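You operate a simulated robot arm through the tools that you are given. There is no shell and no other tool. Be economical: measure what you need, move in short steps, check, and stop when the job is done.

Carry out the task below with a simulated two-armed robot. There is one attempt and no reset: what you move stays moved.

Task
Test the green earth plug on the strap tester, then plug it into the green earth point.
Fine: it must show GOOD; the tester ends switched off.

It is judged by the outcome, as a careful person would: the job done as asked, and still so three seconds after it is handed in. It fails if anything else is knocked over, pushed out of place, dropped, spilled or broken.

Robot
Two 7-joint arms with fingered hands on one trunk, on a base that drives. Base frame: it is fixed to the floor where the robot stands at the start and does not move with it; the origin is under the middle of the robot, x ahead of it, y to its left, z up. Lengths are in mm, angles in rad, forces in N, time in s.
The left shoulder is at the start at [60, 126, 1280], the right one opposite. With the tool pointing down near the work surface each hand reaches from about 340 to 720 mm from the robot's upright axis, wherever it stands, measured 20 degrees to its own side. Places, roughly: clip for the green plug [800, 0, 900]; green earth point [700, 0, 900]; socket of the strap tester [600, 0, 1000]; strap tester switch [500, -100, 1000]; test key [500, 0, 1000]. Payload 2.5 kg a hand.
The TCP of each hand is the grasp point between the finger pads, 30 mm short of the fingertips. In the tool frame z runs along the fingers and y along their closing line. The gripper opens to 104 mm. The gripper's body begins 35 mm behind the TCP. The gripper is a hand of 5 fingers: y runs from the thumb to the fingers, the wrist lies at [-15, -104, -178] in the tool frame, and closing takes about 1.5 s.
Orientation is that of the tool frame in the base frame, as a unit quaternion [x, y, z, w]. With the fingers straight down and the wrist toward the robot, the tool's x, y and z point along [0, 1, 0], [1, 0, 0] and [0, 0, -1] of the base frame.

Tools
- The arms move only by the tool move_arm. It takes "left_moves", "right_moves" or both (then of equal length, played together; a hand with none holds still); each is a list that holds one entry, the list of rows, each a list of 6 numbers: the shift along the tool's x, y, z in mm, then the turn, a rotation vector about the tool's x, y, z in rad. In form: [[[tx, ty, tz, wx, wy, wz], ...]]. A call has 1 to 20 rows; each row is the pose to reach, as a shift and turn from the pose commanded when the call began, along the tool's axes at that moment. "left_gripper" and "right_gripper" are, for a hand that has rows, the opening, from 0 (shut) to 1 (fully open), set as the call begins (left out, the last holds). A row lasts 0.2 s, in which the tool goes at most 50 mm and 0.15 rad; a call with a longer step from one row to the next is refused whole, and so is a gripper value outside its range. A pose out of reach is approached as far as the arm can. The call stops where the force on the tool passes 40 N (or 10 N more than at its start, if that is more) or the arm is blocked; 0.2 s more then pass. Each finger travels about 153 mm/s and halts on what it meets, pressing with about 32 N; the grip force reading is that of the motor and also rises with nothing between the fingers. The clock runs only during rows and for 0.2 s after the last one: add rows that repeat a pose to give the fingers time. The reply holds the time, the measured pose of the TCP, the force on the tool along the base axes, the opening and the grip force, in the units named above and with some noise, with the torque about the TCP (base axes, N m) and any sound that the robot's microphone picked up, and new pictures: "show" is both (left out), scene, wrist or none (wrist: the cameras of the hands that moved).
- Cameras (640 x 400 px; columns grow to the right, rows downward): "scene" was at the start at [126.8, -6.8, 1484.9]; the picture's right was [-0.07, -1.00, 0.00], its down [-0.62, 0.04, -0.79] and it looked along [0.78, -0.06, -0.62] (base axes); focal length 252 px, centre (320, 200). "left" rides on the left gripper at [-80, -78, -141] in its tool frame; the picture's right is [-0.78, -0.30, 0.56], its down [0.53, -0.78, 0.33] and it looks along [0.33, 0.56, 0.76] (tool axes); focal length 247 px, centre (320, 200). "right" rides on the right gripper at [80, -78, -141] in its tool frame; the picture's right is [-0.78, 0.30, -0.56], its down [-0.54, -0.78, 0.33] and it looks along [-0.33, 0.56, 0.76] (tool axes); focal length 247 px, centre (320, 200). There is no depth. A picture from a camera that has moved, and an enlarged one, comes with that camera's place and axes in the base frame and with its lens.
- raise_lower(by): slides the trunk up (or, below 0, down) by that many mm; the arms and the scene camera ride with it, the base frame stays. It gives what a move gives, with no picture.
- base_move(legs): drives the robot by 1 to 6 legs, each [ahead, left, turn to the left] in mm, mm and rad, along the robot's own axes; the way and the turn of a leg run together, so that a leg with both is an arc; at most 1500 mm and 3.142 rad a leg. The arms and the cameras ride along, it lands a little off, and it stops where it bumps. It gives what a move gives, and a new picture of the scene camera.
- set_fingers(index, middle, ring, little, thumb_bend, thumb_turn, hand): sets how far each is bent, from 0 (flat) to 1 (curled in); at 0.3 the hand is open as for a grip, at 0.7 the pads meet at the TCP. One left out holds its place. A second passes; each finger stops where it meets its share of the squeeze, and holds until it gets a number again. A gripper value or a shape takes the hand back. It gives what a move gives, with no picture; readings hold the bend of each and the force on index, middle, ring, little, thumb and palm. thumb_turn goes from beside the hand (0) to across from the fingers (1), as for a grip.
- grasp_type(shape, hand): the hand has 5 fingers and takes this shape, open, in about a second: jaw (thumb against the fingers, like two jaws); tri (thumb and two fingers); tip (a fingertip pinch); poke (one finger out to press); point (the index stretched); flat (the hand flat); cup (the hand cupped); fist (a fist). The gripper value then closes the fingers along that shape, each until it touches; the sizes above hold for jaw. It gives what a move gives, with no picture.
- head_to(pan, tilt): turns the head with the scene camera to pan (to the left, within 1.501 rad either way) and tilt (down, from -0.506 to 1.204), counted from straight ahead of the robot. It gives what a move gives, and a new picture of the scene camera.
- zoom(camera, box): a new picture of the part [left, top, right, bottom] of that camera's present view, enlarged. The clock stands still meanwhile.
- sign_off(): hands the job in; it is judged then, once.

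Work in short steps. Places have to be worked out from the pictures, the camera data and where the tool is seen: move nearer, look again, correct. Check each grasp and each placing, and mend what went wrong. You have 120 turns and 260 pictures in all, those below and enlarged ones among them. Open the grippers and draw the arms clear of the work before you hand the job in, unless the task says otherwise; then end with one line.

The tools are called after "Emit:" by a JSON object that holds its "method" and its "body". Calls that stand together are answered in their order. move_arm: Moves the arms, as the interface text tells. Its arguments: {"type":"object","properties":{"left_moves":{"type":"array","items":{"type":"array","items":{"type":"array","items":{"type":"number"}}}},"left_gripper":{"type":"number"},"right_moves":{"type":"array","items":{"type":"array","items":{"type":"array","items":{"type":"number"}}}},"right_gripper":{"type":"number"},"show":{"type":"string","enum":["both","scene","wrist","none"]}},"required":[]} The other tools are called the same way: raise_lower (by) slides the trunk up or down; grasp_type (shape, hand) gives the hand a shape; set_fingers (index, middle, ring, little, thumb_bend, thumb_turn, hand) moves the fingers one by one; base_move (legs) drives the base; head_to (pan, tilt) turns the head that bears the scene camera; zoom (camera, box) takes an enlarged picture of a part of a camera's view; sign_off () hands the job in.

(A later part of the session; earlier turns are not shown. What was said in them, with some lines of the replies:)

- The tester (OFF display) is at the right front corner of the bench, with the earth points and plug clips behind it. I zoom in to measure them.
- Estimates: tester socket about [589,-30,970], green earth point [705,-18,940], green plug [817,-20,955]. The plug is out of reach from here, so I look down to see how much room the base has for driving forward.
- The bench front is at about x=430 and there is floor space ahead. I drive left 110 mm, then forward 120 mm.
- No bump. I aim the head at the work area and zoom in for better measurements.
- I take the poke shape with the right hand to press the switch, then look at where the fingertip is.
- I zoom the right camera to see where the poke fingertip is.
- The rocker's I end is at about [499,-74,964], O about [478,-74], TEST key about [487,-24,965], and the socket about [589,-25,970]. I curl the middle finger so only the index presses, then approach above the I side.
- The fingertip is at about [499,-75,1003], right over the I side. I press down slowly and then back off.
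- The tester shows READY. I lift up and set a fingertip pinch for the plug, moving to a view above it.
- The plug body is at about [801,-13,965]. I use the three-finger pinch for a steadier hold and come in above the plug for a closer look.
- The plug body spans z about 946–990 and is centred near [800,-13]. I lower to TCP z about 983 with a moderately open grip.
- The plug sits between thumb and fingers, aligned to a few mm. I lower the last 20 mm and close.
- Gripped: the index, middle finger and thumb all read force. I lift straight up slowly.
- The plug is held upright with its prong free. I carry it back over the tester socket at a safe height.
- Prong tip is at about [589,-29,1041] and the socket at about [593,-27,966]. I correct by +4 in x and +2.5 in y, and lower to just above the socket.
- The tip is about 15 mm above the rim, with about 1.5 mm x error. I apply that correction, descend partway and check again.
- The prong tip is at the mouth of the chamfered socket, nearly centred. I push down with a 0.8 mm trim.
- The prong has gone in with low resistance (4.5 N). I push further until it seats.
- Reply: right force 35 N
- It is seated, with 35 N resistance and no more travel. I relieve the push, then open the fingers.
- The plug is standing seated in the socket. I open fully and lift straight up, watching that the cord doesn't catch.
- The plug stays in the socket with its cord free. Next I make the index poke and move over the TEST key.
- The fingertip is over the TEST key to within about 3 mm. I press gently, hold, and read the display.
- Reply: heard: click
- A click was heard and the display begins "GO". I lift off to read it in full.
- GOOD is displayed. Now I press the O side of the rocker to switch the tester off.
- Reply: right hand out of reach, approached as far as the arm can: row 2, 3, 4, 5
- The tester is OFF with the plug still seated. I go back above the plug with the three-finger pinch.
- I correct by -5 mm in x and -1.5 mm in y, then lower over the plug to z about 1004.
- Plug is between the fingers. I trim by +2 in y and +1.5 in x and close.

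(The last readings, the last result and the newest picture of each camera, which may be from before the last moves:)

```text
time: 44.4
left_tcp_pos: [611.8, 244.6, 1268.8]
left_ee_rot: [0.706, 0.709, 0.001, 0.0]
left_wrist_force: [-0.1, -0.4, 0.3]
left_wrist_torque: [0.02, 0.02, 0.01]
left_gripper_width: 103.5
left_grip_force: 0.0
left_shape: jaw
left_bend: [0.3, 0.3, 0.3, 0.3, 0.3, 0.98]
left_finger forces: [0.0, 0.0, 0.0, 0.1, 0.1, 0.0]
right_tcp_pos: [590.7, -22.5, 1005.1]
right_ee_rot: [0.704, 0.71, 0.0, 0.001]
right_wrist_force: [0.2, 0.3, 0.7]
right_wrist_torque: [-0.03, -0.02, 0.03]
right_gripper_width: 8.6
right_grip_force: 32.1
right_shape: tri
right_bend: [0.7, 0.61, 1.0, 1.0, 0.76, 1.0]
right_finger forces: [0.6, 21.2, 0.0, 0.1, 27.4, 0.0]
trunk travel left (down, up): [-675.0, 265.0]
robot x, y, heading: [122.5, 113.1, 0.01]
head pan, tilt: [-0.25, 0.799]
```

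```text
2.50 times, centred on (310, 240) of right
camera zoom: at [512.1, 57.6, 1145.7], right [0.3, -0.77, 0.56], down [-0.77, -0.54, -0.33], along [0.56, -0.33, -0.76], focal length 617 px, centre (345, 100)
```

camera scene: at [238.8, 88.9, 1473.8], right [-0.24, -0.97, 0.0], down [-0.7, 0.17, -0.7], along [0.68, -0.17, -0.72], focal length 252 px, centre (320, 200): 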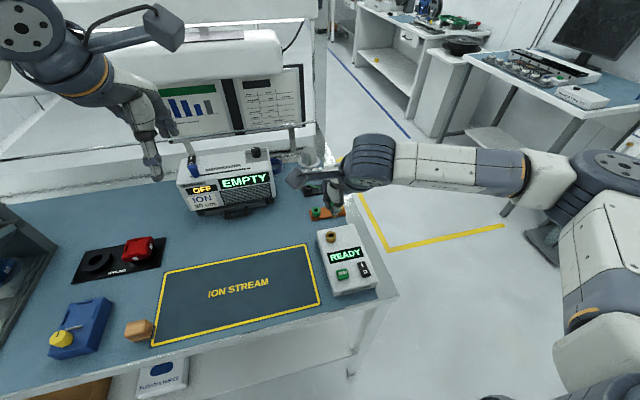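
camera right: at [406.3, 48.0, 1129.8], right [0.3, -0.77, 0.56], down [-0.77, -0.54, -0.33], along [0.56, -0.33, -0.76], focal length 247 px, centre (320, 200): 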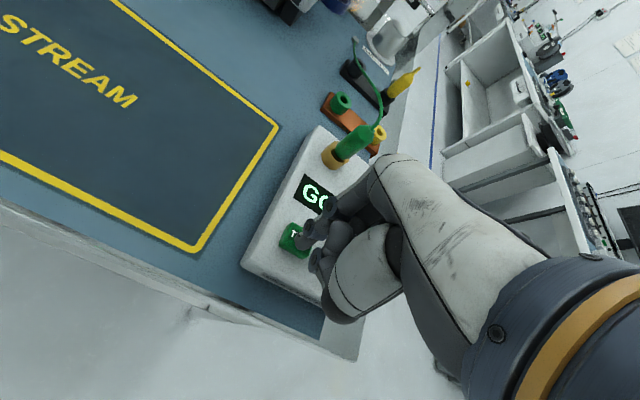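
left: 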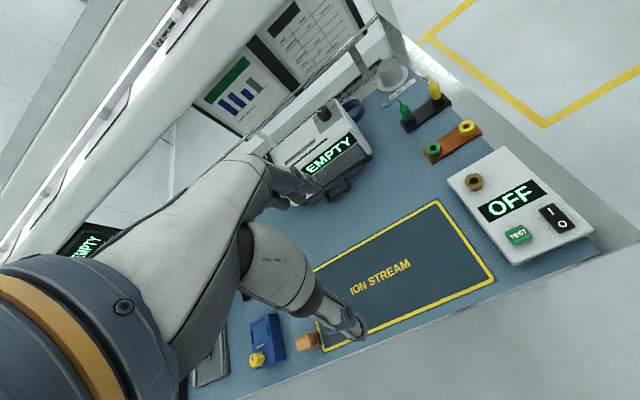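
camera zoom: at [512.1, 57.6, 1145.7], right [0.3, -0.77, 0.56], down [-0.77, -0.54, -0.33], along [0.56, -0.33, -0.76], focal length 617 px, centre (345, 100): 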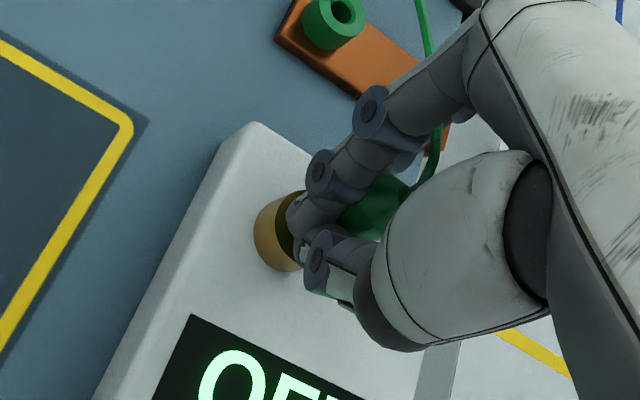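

The index barely touches, so the plug sits to the -y side of the grip. I reopen, shift 3 mm to -y, and close again.

Emit:
{"method": "move_arm", "body": {"right_moves": [[[0, 0, 0, 0, 0, 0], [0, 0, 0, 0, 0, 0], [0, 0, 0, 0, 0, 0], [-3.5, 0, 0, 0, 0, 0], [-3.5, 0, 0, 0, 0, 0], [-3.5, 0, 0, 0, 0, 0]]], "right_gripper": 0.6, "show": "none"}}

Emit:
{"method": "move_arm", "body": {"right_moves": [[[0, 0, 0, 0, 0, 0], [0, 0, 0, 0, 0, 0], [0, 0, 0, 0, 0, 0], [0, 0, 0, 0, 0, 0], [0, 0, 0, 0, 0, 0], [0, 0, 0, 0, 0, 0], [0, 0, 0, 0, 0, 0]]], "right_gripper": 0.0, "show": "none"}}

Emit:
{"method": "zoom", "body": {"camera": "right", "box": [220, 160, 400, 320]}}

```text
time: 45.8
left_tcp_pos: [611.6, 244.2, 1266.7]
left_ee_rot: [0.705, 0.709, -0.001, -0.001]
left_wrist_force: [-0.1, -0.4, -0.4]
left_wrist_torque: [0.0, 0.0, 0.01]
left_gripper_width: 103.6
left_grip_force: 0.0
left_shape: jaw
left_bend: [0.3, 0.3, 0.3, 0.3, 0.3, 0.98]
left_finger forces: [0.0, 0.0, 0.0, 0.0, 0.1, 0.0]
right_tcp_pos: [591.1, -27.2, 1005.6]
right_ee_rot: [0.705, 0.709, -0.001, -0.001]
right_wrist_force: [-0.4, 0.2, 0.2]
right_wrist_torque: [-0.01, 0.0, 0.04]
right_gripper_width: 61.9
right_grip_force: 0.1
right_shape: tri
right_bend: [0.74, 0.41, 0.99, 0.99, 0.65, 1.0]
right_finger forces: [0.1, 0.1, 0.0, 0.0, 0.1, 0.2]
trunk travel left (down, up): [-675.0, 265.0]
robot x, y, heading: [118.9, 109.3, 0.005]
head pan, tilt: [-0.25, 0.799]
```

```text
time: 47.4
left_tcp_pos: [612.0, 244.0, 1267.1]
left_ee_rot: [0.706, 0.709, 0.0, 0.0]
left_wrist_force: [1.2, 0.8, 0.0]
left_wrist_torque: [0.01, -0.02, 0.03]
left_gripper_width: 103.8
left_grip_force: 0.1
left_shape: jaw
left_bend: [0.3, 0.3, 0.3, 0.3, 0.3, 0.98]
left_finger forces: [0.0, 0.1, 0.1, 0.0, 0.0, 0.0]
right_tcp_pos: [591.3, -26.3, 1004.9]
right_ee_rot: [0.705, 0.709, 0.0, -0.001]
right_wrist_force: [-0.1, 0.3, 0.6]
right_wrist_torque: [0.0, -0.02, -0.01]
right_gripper_width: 11.0
right_grip_force: 32.4
right_shape: tri
right_bend: [0.72, 0.63, 1.0, 1.0, 0.74, 1.0]
right_finger forces: [13.2, 15.3, 0.1, 0.0, 28.1, 0.0]
trunk travel left (down, up): [-675.0, 265.0]
robot x, y, heading: [114.9, 109.6, 0.005]
head pan, tilt: [-0.25, 0.799]
```

```text
2.50 times, centred on (310, 240) of right
camera zoom: at [512.5, 54.3, 1145.5], right [0.3, -0.77, 0.56], down [-0.77, -0.54, -0.33], along [0.56, -0.33, -0.76], focal length 617 px, centre (345, 100)
```

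zoom: 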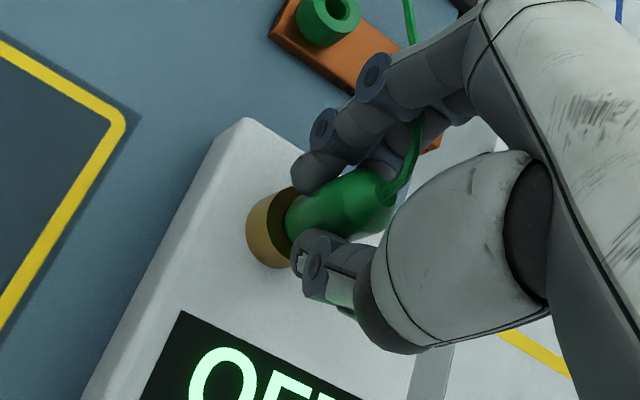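

The grip is now balanced (13/15/28 N). I lift the plug out and move it above the green earth point.

Emit:
{"method": "move_arm", "body": {"right_moves": [[[0, 0, -8, 0, 0, 0], [0, 0, -18, 0, 0, 0], [0, 0, -32, 0, 0, 0], [0, 0, -50, 0, 0, 0], [0, 0, -65, 0, 0, 0], [4, 35, -65, 0, 0, 0], [8, 75, -65, 0, 0, 0], [12, 111, -65, 0, 0, 0], [12, 111, -35, 0, 0, 0], [12, 111, -35, 0, 0, 0]]], "show": "none"}}

Emit:
{"method": "zoom", "body": {"camera": "right", "box": [220, 160, 400, 320]}}

Emit:
{"method": "zoom", "body": {"camera": "scene", "box": [290, 160, 370, 240]}}

```text
time: 49.6
left_tcp_pos: [610.1, 243.3, 1266.2]
left_ee_rot: [0.706, 0.709, -0.001, 0.0]
left_wrist_force: [-0.6, -0.6, -0.3]
left_wrist_torque: [-0.03, -0.01, 0.01]
left_gripper_width: 103.4
left_grip_force: 0.0
left_shape: jaw
left_bend: [0.3, 0.3, 0.3, 0.3, 0.3, 0.98]
left_finger forces: [0.1, 0.1, 0.0, 0.0, 0.0, 0.1]
right_tcp_pos: [701.2, -11.4, 1040.0]
right_ee_rot: [0.705, 0.71, 0.001, 0.0]
right_wrist_force: [-0.5, 0.7, -0.7]
right_wrist_torque: [0.0, -0.02, -0.04]
right_gripper_width: 11.1
right_grip_force: 32.4
right_shape: tri
right_bend: [0.72, 0.63, 1.0, 1.0, 0.74, 1.0]
right_finger forces: [13.1, 16.3, 0.0, 0.1, 28.2, 0.0]
trunk travel left (down, up): [-675.0, 265.0]
robot x, y, heading: [120.1, 107.4, 0.006]
head pan, tilt: [-0.25, 0.799]
```

```text
2.50 times, centred on (310, 240) of right
camera zoom: at [623.8, 68.4, 1179.9], right [0.3, -0.77, 0.56], down [-0.77, -0.54, -0.33], along [0.56, -0.33, -0.76], focal length 617 px, centre (345, 100)
```

zoom: 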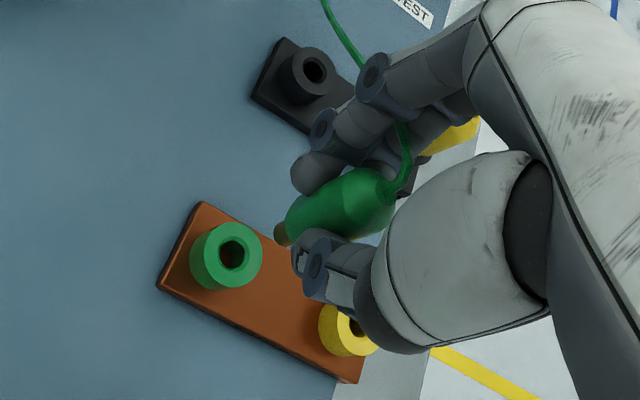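

```text
5.00 times, centred on (330, 200) of scene
camera zoom: at [238.9, 89.1, 1473.8], right [-0.24, -0.97, 0.0], down [-0.7, 0.17, -0.7], along [0.68, -0.17, -0.72], focal length 1258 px, centre (270, 200)
```

zoom: 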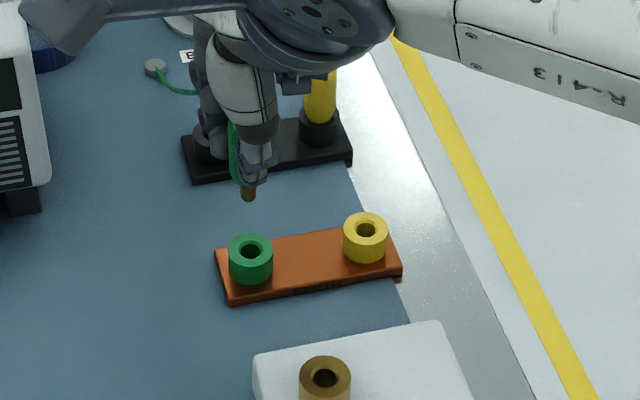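

The hole is at about [701,-14,946] with the tip directly above at z about 988, 1.3 mm off in y. I correct and lower 30 mm, then check.

Emit:
{"method": "move_arm", "body": {"right_moves": [[[-1.3, 0, 12, 0, 0, 0], [-1.3, 0, 24, 0, 0, 0], [-1.3, 0, 33, 0, 0, 0], [-1.3, 0, 33, 0, 0, 0]]], "show": "none"}}

Emit:
{"method": "zoom", "body": {"camera": "right", "box": [250, 200, 350, 280]}}

Emit:
{"method": "zoom", "body": {"camera": "scene", "box": [295, 180, 345, 220]}}

```text
time: 50.6
left_tcp_pos: [611.3, 245.2, 1267.0]
left_ee_rot: [0.705, 0.709, -0.001, 0.001]
left_wrist_force: [0.2, -0.1, -0.2]
left_wrist_torque: [0.02, 0.0, 0.03]
left_gripper_width: 103.7
left_grip_force: 0.1
left_shape: jaw
left_bend: [0.3, 0.3, 0.3, 0.3, 0.3, 0.98]
left_finger forces: [0.0, 0.1, 0.1, 0.1, 0.0, 0.1]
right_tcp_pos: [702.7, -14.3, 1008.9]
right_ee_rot: [0.705, 0.71, 0.0, 0.001]
right_wrist_force: [-0.7, 0.7, -0.2]
right_wrist_torque: [0.01, 0.01, 0.03]
right_gripper_width: 11.1
right_grip_force: 31.5
right_shape: tri
right_bend: [0.72, 0.63, 1.0, 1.0, 0.74, 1.0]
right_finger forces: [13.1, 16.6, 0.1, 0.1, 28.1, 0.0]
trunk travel left (down, up): [-675.0, 265.0]
robot x, y, heading: [118.9, 106.3, 0.004]
head pan, tilt: [-0.25, 0.799]
```

```text
5.00 times, centred on (300, 240) of right
camera zoom: at [624.0, 66.3, 1148.8], right [0.3, -0.77, 0.56], down [-0.77, -0.54, -0.33], along [0.56, -0.33, -0.76], focal length 1235 px, centre (420, 0)
```

zoom: 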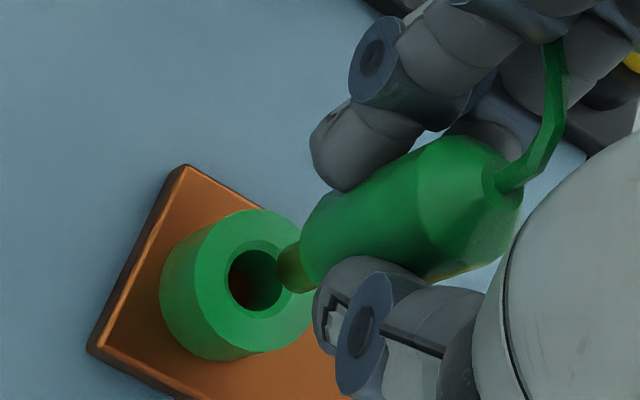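

```text
10.00 times, centred on (320, 200) of scene
camera zoom: at [238.8, 88.9, 1473.8], right [-0.24, -0.97, 0.0], down [-0.7, 0.17, -0.7], along [0.68, -0.17, -0.72], focal length 2516 px, centre (320, 200)
```

zoom: 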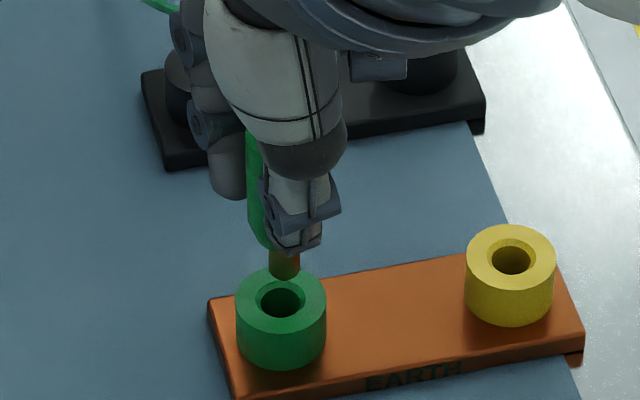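

The tip is about 12 mm above the hole and aligned. I lower it in with slow steps.

Emit:
{"method": "move_arm", "body": {"right_moves": [[[0.3, 0, 6, 0, 0, 0], [0.3, 0, 10, 0, 0, 0], [0.3, 0, 14, 0, 0, 0], [0.3, 0, 18, 0, 0, 0], [0.3, 0, 21, 0, 0, 0], [0.3, 0, 24, 0, 0, 0], [0.3, 0, 27, 0, 0, 0], [0.3, 0, 27, 0, 0, 0]]], "show": "none"}}

Emit:
{"method": "zoom", "body": {"camera": "right", "box": [250, 200, 350, 280]}}

Emit:
{"method": "zoom", "body": {"camera": "scene", "box": [295, 180, 345, 220]}}

```text
time: 52.4
left_tcp_pos: [611.0, 243.7, 1268.2]
left_ee_rot: [0.706, 0.708, -0.001, 0.0]
left_wrist_force: [-1.1, 0.2, -0.3]
left_wrist_torque: [0.0, -0.01, -0.04]
left_gripper_width: 103.6
left_grip_force: 0.1
left_shape: jaw
left_bend: [0.3, 0.3, 0.3, 0.3, 0.3, 0.98]
left_finger forces: [0.0, 0.0, 0.0, 0.0, 0.0, 0.0]
right_tcp_pos: [702.2, -11.9, 983.4]
right_ee_rot: [0.705, 0.709, 0.0, 0.001]
right_wrist_force: [-0.5, -0.6, 5.0]
right_wrist_torque: [-0.05, 0.03, 0.02]
right_gripper_width: 10.8
right_grip_force: 32.0
right_shape: tri
right_bend: [0.72, 0.63, 1.0, 1.0, 0.74, 1.0]
right_finger forces: [13.0, 17.5, 0.0, 0.1, 29.3, 0.0]
trunk travel left (down, up): [-675.0, 265.0]
robot x, y, heading: [118.4, 108.6, 0.007]
head pan, tilt: [-0.25, 0.799]
```

```text
5.00 times, centred on (300, 240) of right
camera zoom: at [623.2, 67.7, 1122.7], right [0.3, -0.77, 0.56], down [-0.77, -0.54, -0.33], along [0.56, -0.33, -0.76], focal length 1235 px, centre (420, 0)
```

zoom: 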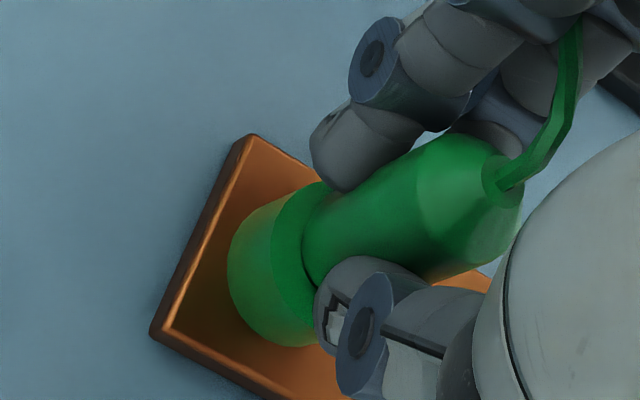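

```text
10.00 times, centred on (320, 200) of scene
camera zoom: at [238.3, 88.9, 1473.9], right [-0.24, -0.97, 0.0], down [-0.7, 0.17, -0.7], along [0.68, -0.17, -0.72], focal length 2516 px, centre (320, 200)
```

zoom: 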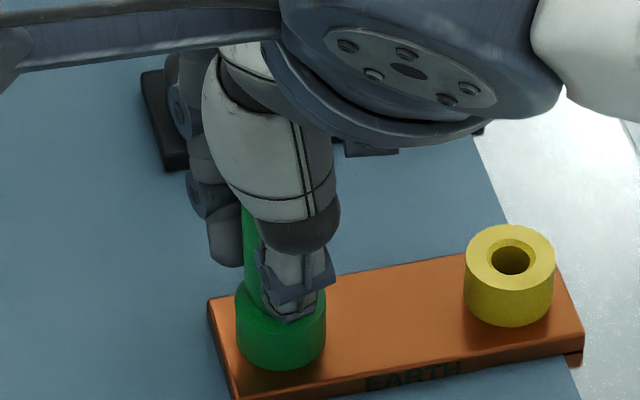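

The prong is in and the body is nearly on the collar, with 5 N. I push gently to seat it, then relieve the push.

Emit:
{"method": "move_arm", "body": {"right_moves": [[[0, 0, 2, 0, 0, 0], [0, 0, 4, 0, 0, 0], [0, 0, 6, 0, 0, 0], [0, 0, 7, 0, 0, 0]]], "show": "none"}}

Emit:
{"method": "zoom", "body": {"camera": "right", "box": [250, 200, 350, 280]}}

```text
time: 53.4
left_tcp_pos: [607.4, 244.7, 1269.6]
left_ee_rot: [0.706, 0.709, 0.001, 0.002]
left_wrist_force: [0.3, 0.7, 0.7]
left_wrist_torque: [0.02, 0.0, 0.0]
left_gripper_width: 103.6
left_grip_force: 0.1
left_shape: jaw
left_bend: [0.3, 0.3, 0.3, 0.3, 0.3, 0.98]
left_finger forces: [0.0, 0.1, 0.0, 0.0, 0.1, 0.0]
right_tcp_pos: [701.7, -11.8, 980.1]
right_ee_rot: [0.705, 0.71, 0.005, 0.003]
right_wrist_force: [-5.0, -0.7, 32.8]
right_wrist_torque: [-0.08, 0.12, 0.0]
right_gripper_width: 12.5
right_grip_force: 32.0
right_shape: tri
right_bend: [0.72, 0.63, 1.0, 1.0, 0.74, 1.0]
right_finger forces: [13.5, 21.6, 0.0, 0.1, 39.0, 0.0]
trunk travel left (down, up): [-675.0, 265.0]
robot x, y, heading: [119.1, 110.5, 0.002]
head pan, tilt: [-0.25, 0.799]
```

```text
5.00 times, centred on (300, 240) of right
camera zoom: at [621.9, 67.9, 1120.3], right [0.29, -0.78, 0.56], down [-0.77, -0.54, -0.35], along [0.57, -0.33, -0.76], focal length 1235 px, centre (420, 0)
```

zoom: 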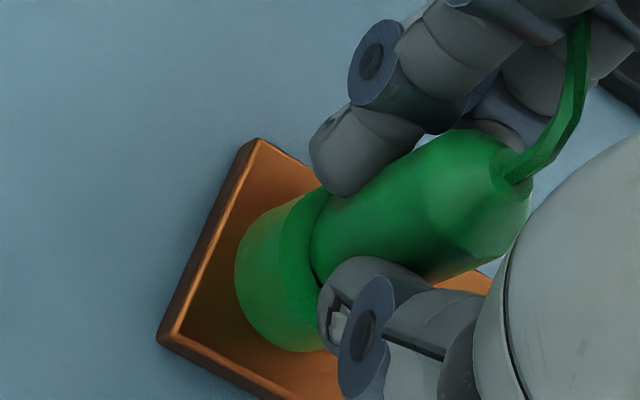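

It is seated firmly at 33 N with the body flush on the collar. I relieve the push, open the fingers, and lift straight away.

Emit:
{"method": "move_arm", "body": {"right_moves": [[[0, 0, -3, 0, 0, 0], [0, 0, -5.5, 0, 0, 0], [0, 0, -5.5, 0, 0, 0]]], "show": "none"}}

Emit:
{"method": "move_arm", "body": {"right_moves": [[[0, 0, 0, 0, 0, 0], [0, 0, 0, 0, 0, 0], [0, 0, 0, 0, 0, 0], [0, 0, 0, 0, 0, 0], [0, 0, -10, 0, 0, 0], [0, 0, -25, 0, 0, 0], [0, 0, -45, 0, 0, 0], [0, 0, -75, 0, 0, 0], [0, 0, -110, 0, 0, 0], [0, 0, -150, 0, 0, 0], [0, 0, -190, 0, 0, 0]]], "right_gripper": 0.7, "show": "both"}}

Emit:
{"method": "zoom", "body": {"camera": "scene", "box": [280, 160, 390, 300]}}

```text
time: 54.2
left_tcp_pos: [609.7, 243.7, 1267.2]
left_ee_rot: [0.706, 0.709, 0.0, 0.001]
left_wrist_force: [-0.5, 0.4, -0.9]
left_wrist_torque: [0.03, -0.01, -0.02]
left_gripper_width: 103.5
left_grip_force: 0.1
left_shape: jaw
left_bend: [0.3, 0.3, 0.3, 0.3, 0.3, 0.98]
left_finger forces: [0.0, 0.1, 0.0, 0.0, 0.0, 0.0]
right_tcp_pos: [700.8, -13.6, 981.8]
right_ee_rot: [0.705, 0.709, 0.001, 0.002]
right_wrist_force: [-1.3, 1.3, 16.4]
right_wrist_torque: [0.07, -0.04, -0.01]
right_gripper_width: 12.1
right_grip_force: 32.4
right_shape: tri
right_bend: [0.72, 0.62, 1.0, 1.0, 0.74, 1.0]
right_finger forces: [14.6, 20.3, 0.1, 0.1, 33.1, 0.0]
trunk travel left (down, up): [-675.0, 265.0]
robot x, y, heading: [117.8, 107.5, 0.01]
head pan, tilt: [-0.25, 0.799]
```

```text
time: 56.6
left_tcp_pos: [610.3, 243.4, 1266.9]
left_ee_rot: [0.706, 0.709, -0.001, 0.001]
left_wrist_force: [-0.1, 1.1, -0.1]
left_wrist_torque: [-0.02, -0.03, -0.02]
left_gripper_width: 104.0
left_grip_force: 0.1
left_shape: jaw
left_bend: [0.3, 0.3, 0.3, 0.3, 0.3, 0.98]
left_finger forces: [0.1, 0.0, 0.1, 0.1, 0.1, 0.0]
right_tcp_pos: [704.0, -11.7, 1169.5]
right_ee_rot: [0.705, 0.709, 0.0, 0.0]
right_wrist_force: [0.0, -0.5, 0.5]
right_wrist_torque: [-0.01, 0.0, 0.0]
right_gripper_width: 72.7
right_grip_force: 0.1
right_shape: tri
right_bend: [0.27, 0.37, 0.99, 0.99, 0.58, 0.99]
right_finger forces: [0.1, 0.0, 0.0, 0.0, 0.0, 0.0]
trunk travel left (down, up): [-675.0, 265.0]
robot x, y, heading: [122.1, 113.4, 0.007]
head pan, tilt: [-0.25, 0.799]
camera scene: at [238.5, 89.2, 1473.8], right [-0.24, -0.97, 0.0], down [-0.7, 0.17, -0.7], along [0.68, -0.17, -0.72], focal length 252 px, centre (320, 200)
camera right: at [625.5, 67.8, 1310.8], right [0.3, -0.77, 0.56], down [-0.77, -0.54, -0.33], along [0.56, -0.33, -0.76], focal length 247 px, centre (320, 200)
```

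scene: 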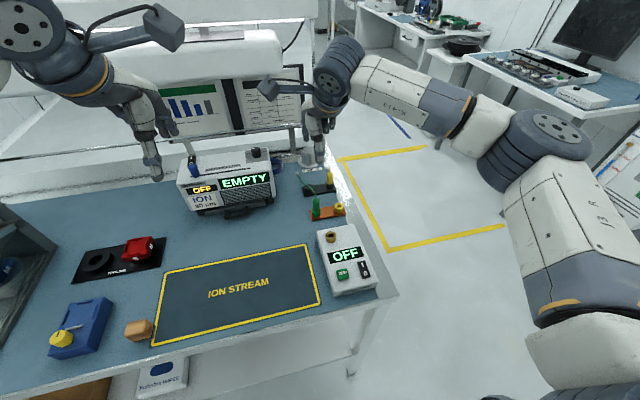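
right: 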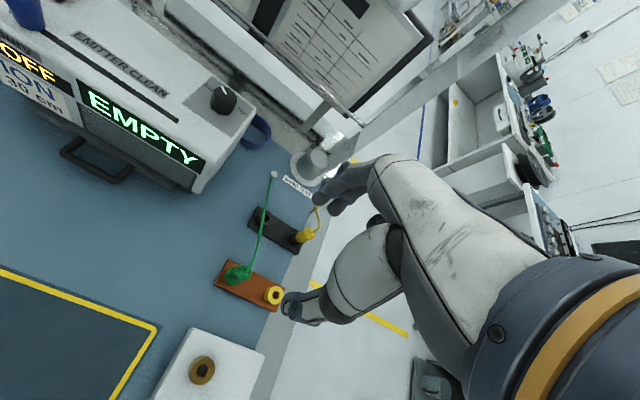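

```text
2.86 times, centred on (335, 230) of scene
camera zoom: at [238.5, 89.2, 1473.8], right [-0.24, -0.97, 0.0], down [-0.7, 0.17, -0.7], along [0.68, -0.17, -0.72], focal length 719 px, centre (277, 114)
```

zoom: 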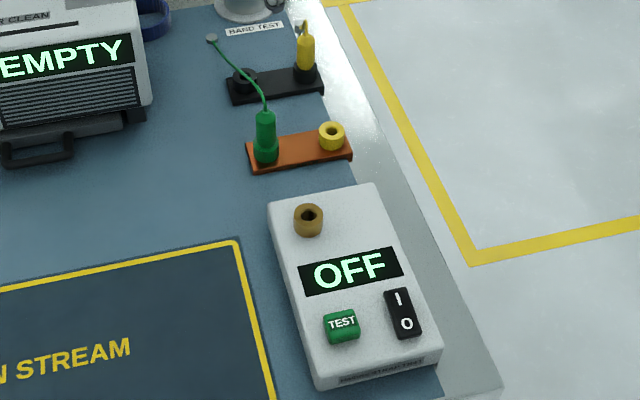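

The green plug stands in the green earth point, the tester is OFF, and everything else is in place. I draw the right arm clear.

Emit:
{"method": "move_arm", "body": {"right_moves": [[[-20, -30, -30, 0, 0, 0], [-50, -60, -60, 0, 0, 0], [-90, -90, -90, 0, 0, 0], [-130, -110, -100, 0, 0, 0], [-170, -120, -100, 0, 0, 0], [-170, -120, -100, 0, 0, 0]]], "right_gripper": 1.0, "show": "scene"}}

Emit:
{"method": "zoom", "body": {"camera": "scene", "box": [280, 160, 390, 300]}}

```text
refused: row 2 steps farther than a row can; nothing moved
```

```text
2.86 times, centred on (335, 230) of scene
camera zoom: at [238.5, 89.2, 1473.8], right [-0.24, -0.97, 0.0], down [-0.7, 0.17, -0.7], along [0.68, -0.17, -0.72], focal length 719 px, centre (277, 114)
```

zoom: 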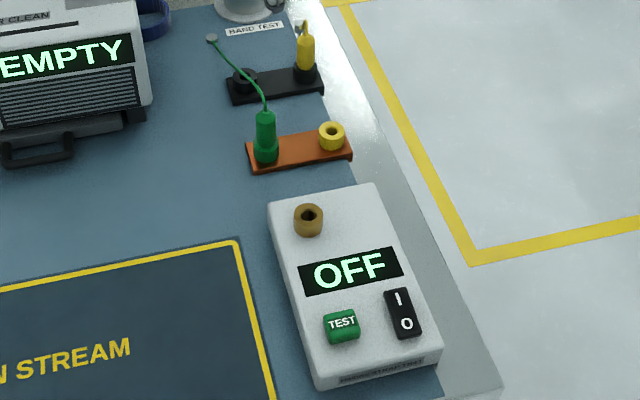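

One step was too long, so I repeat the retreat with shorter steps.

Emit:
{"method": "move_arm", "body": {"right_moves": [[[0, -10, -40, 0, 0, 0], [0, -30, -80, 0, 0, 0], [-20, -65, -100, 0, 0, 0], [-50, -100, -100, 0, 0, 0], [-85, -120, -100, 0, 0, 0], [-120, -130, -100, 0, 0, 0], [-120, -130, -100, 0, 0, 0]]], "right_gripper": 1.0, "show": "scene"}}

```text
time: 58.2
left_tcp_pos: [612.5, 244.8, 1267.7]
left_ee_rot: [0.705, 0.71, 0.0, 0.0]
left_wrist_force: [0.1, -0.6, -0.7]
left_wrist_torque: [0.01, -0.01, 0.02]
left_gripper_width: 103.6
left_grip_force: 0.0
left_shape: jaw
left_bend: [0.3, 0.3, 0.3, 0.3, 0.3, 0.98]
left_finger forces: [0.0, 0.0, 0.0, 0.1, 0.1, 0.1]
right_tcp_pos: [572.3, -134.3, 1267.2]
right_ee_rot: [0.705, 0.71, 0.0, -0.001]
right_wrist_force: [0.1, 0.5, 0.0]
right_wrist_torque: [-0.01, 0.0, -0.01]
right_gripper_width: 104.0
right_grip_force: 0.1
right_shape: tri
right_bend: [0.3, 0.3, 0.99, 0.99, 0.3, 0.98]
right_finger forces: [0.0, 0.0, 0.1, 0.0, 0.0, 0.0]
trunk travel left (down, up): [-675.0, 265.0]
robot x, y, heading: [115.4, 111.1, 0.011]
head pan, tilt: [-0.25, 0.799]
camera scene: at [239.0, 89.4, 1473.8], right [-0.24, -0.97, 0.0], down [-0.7, 0.17, -0.7], along [0.68, -0.17, -0.72], focal length 252 px, centre (320, 200)
```

scene: 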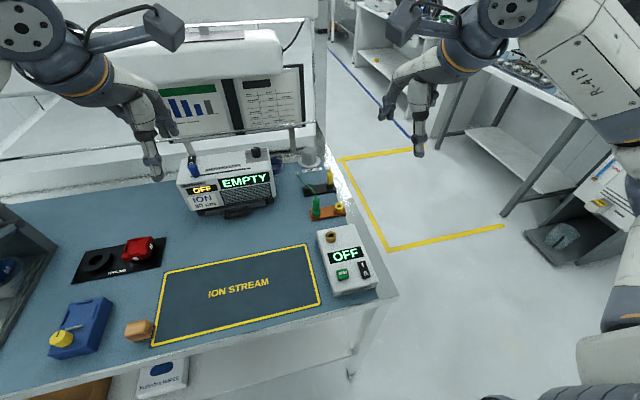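

The arms are clear, the hands are open, and the scene is stable, so I hand in.

Emit:
{"method": "sign_off", "body": {}}

```text
The job is handed in.
```

The green earth plug showed GOOD on the strap tester and is now plugged into the green earth point; the tester is switched off and nothing else was moved.
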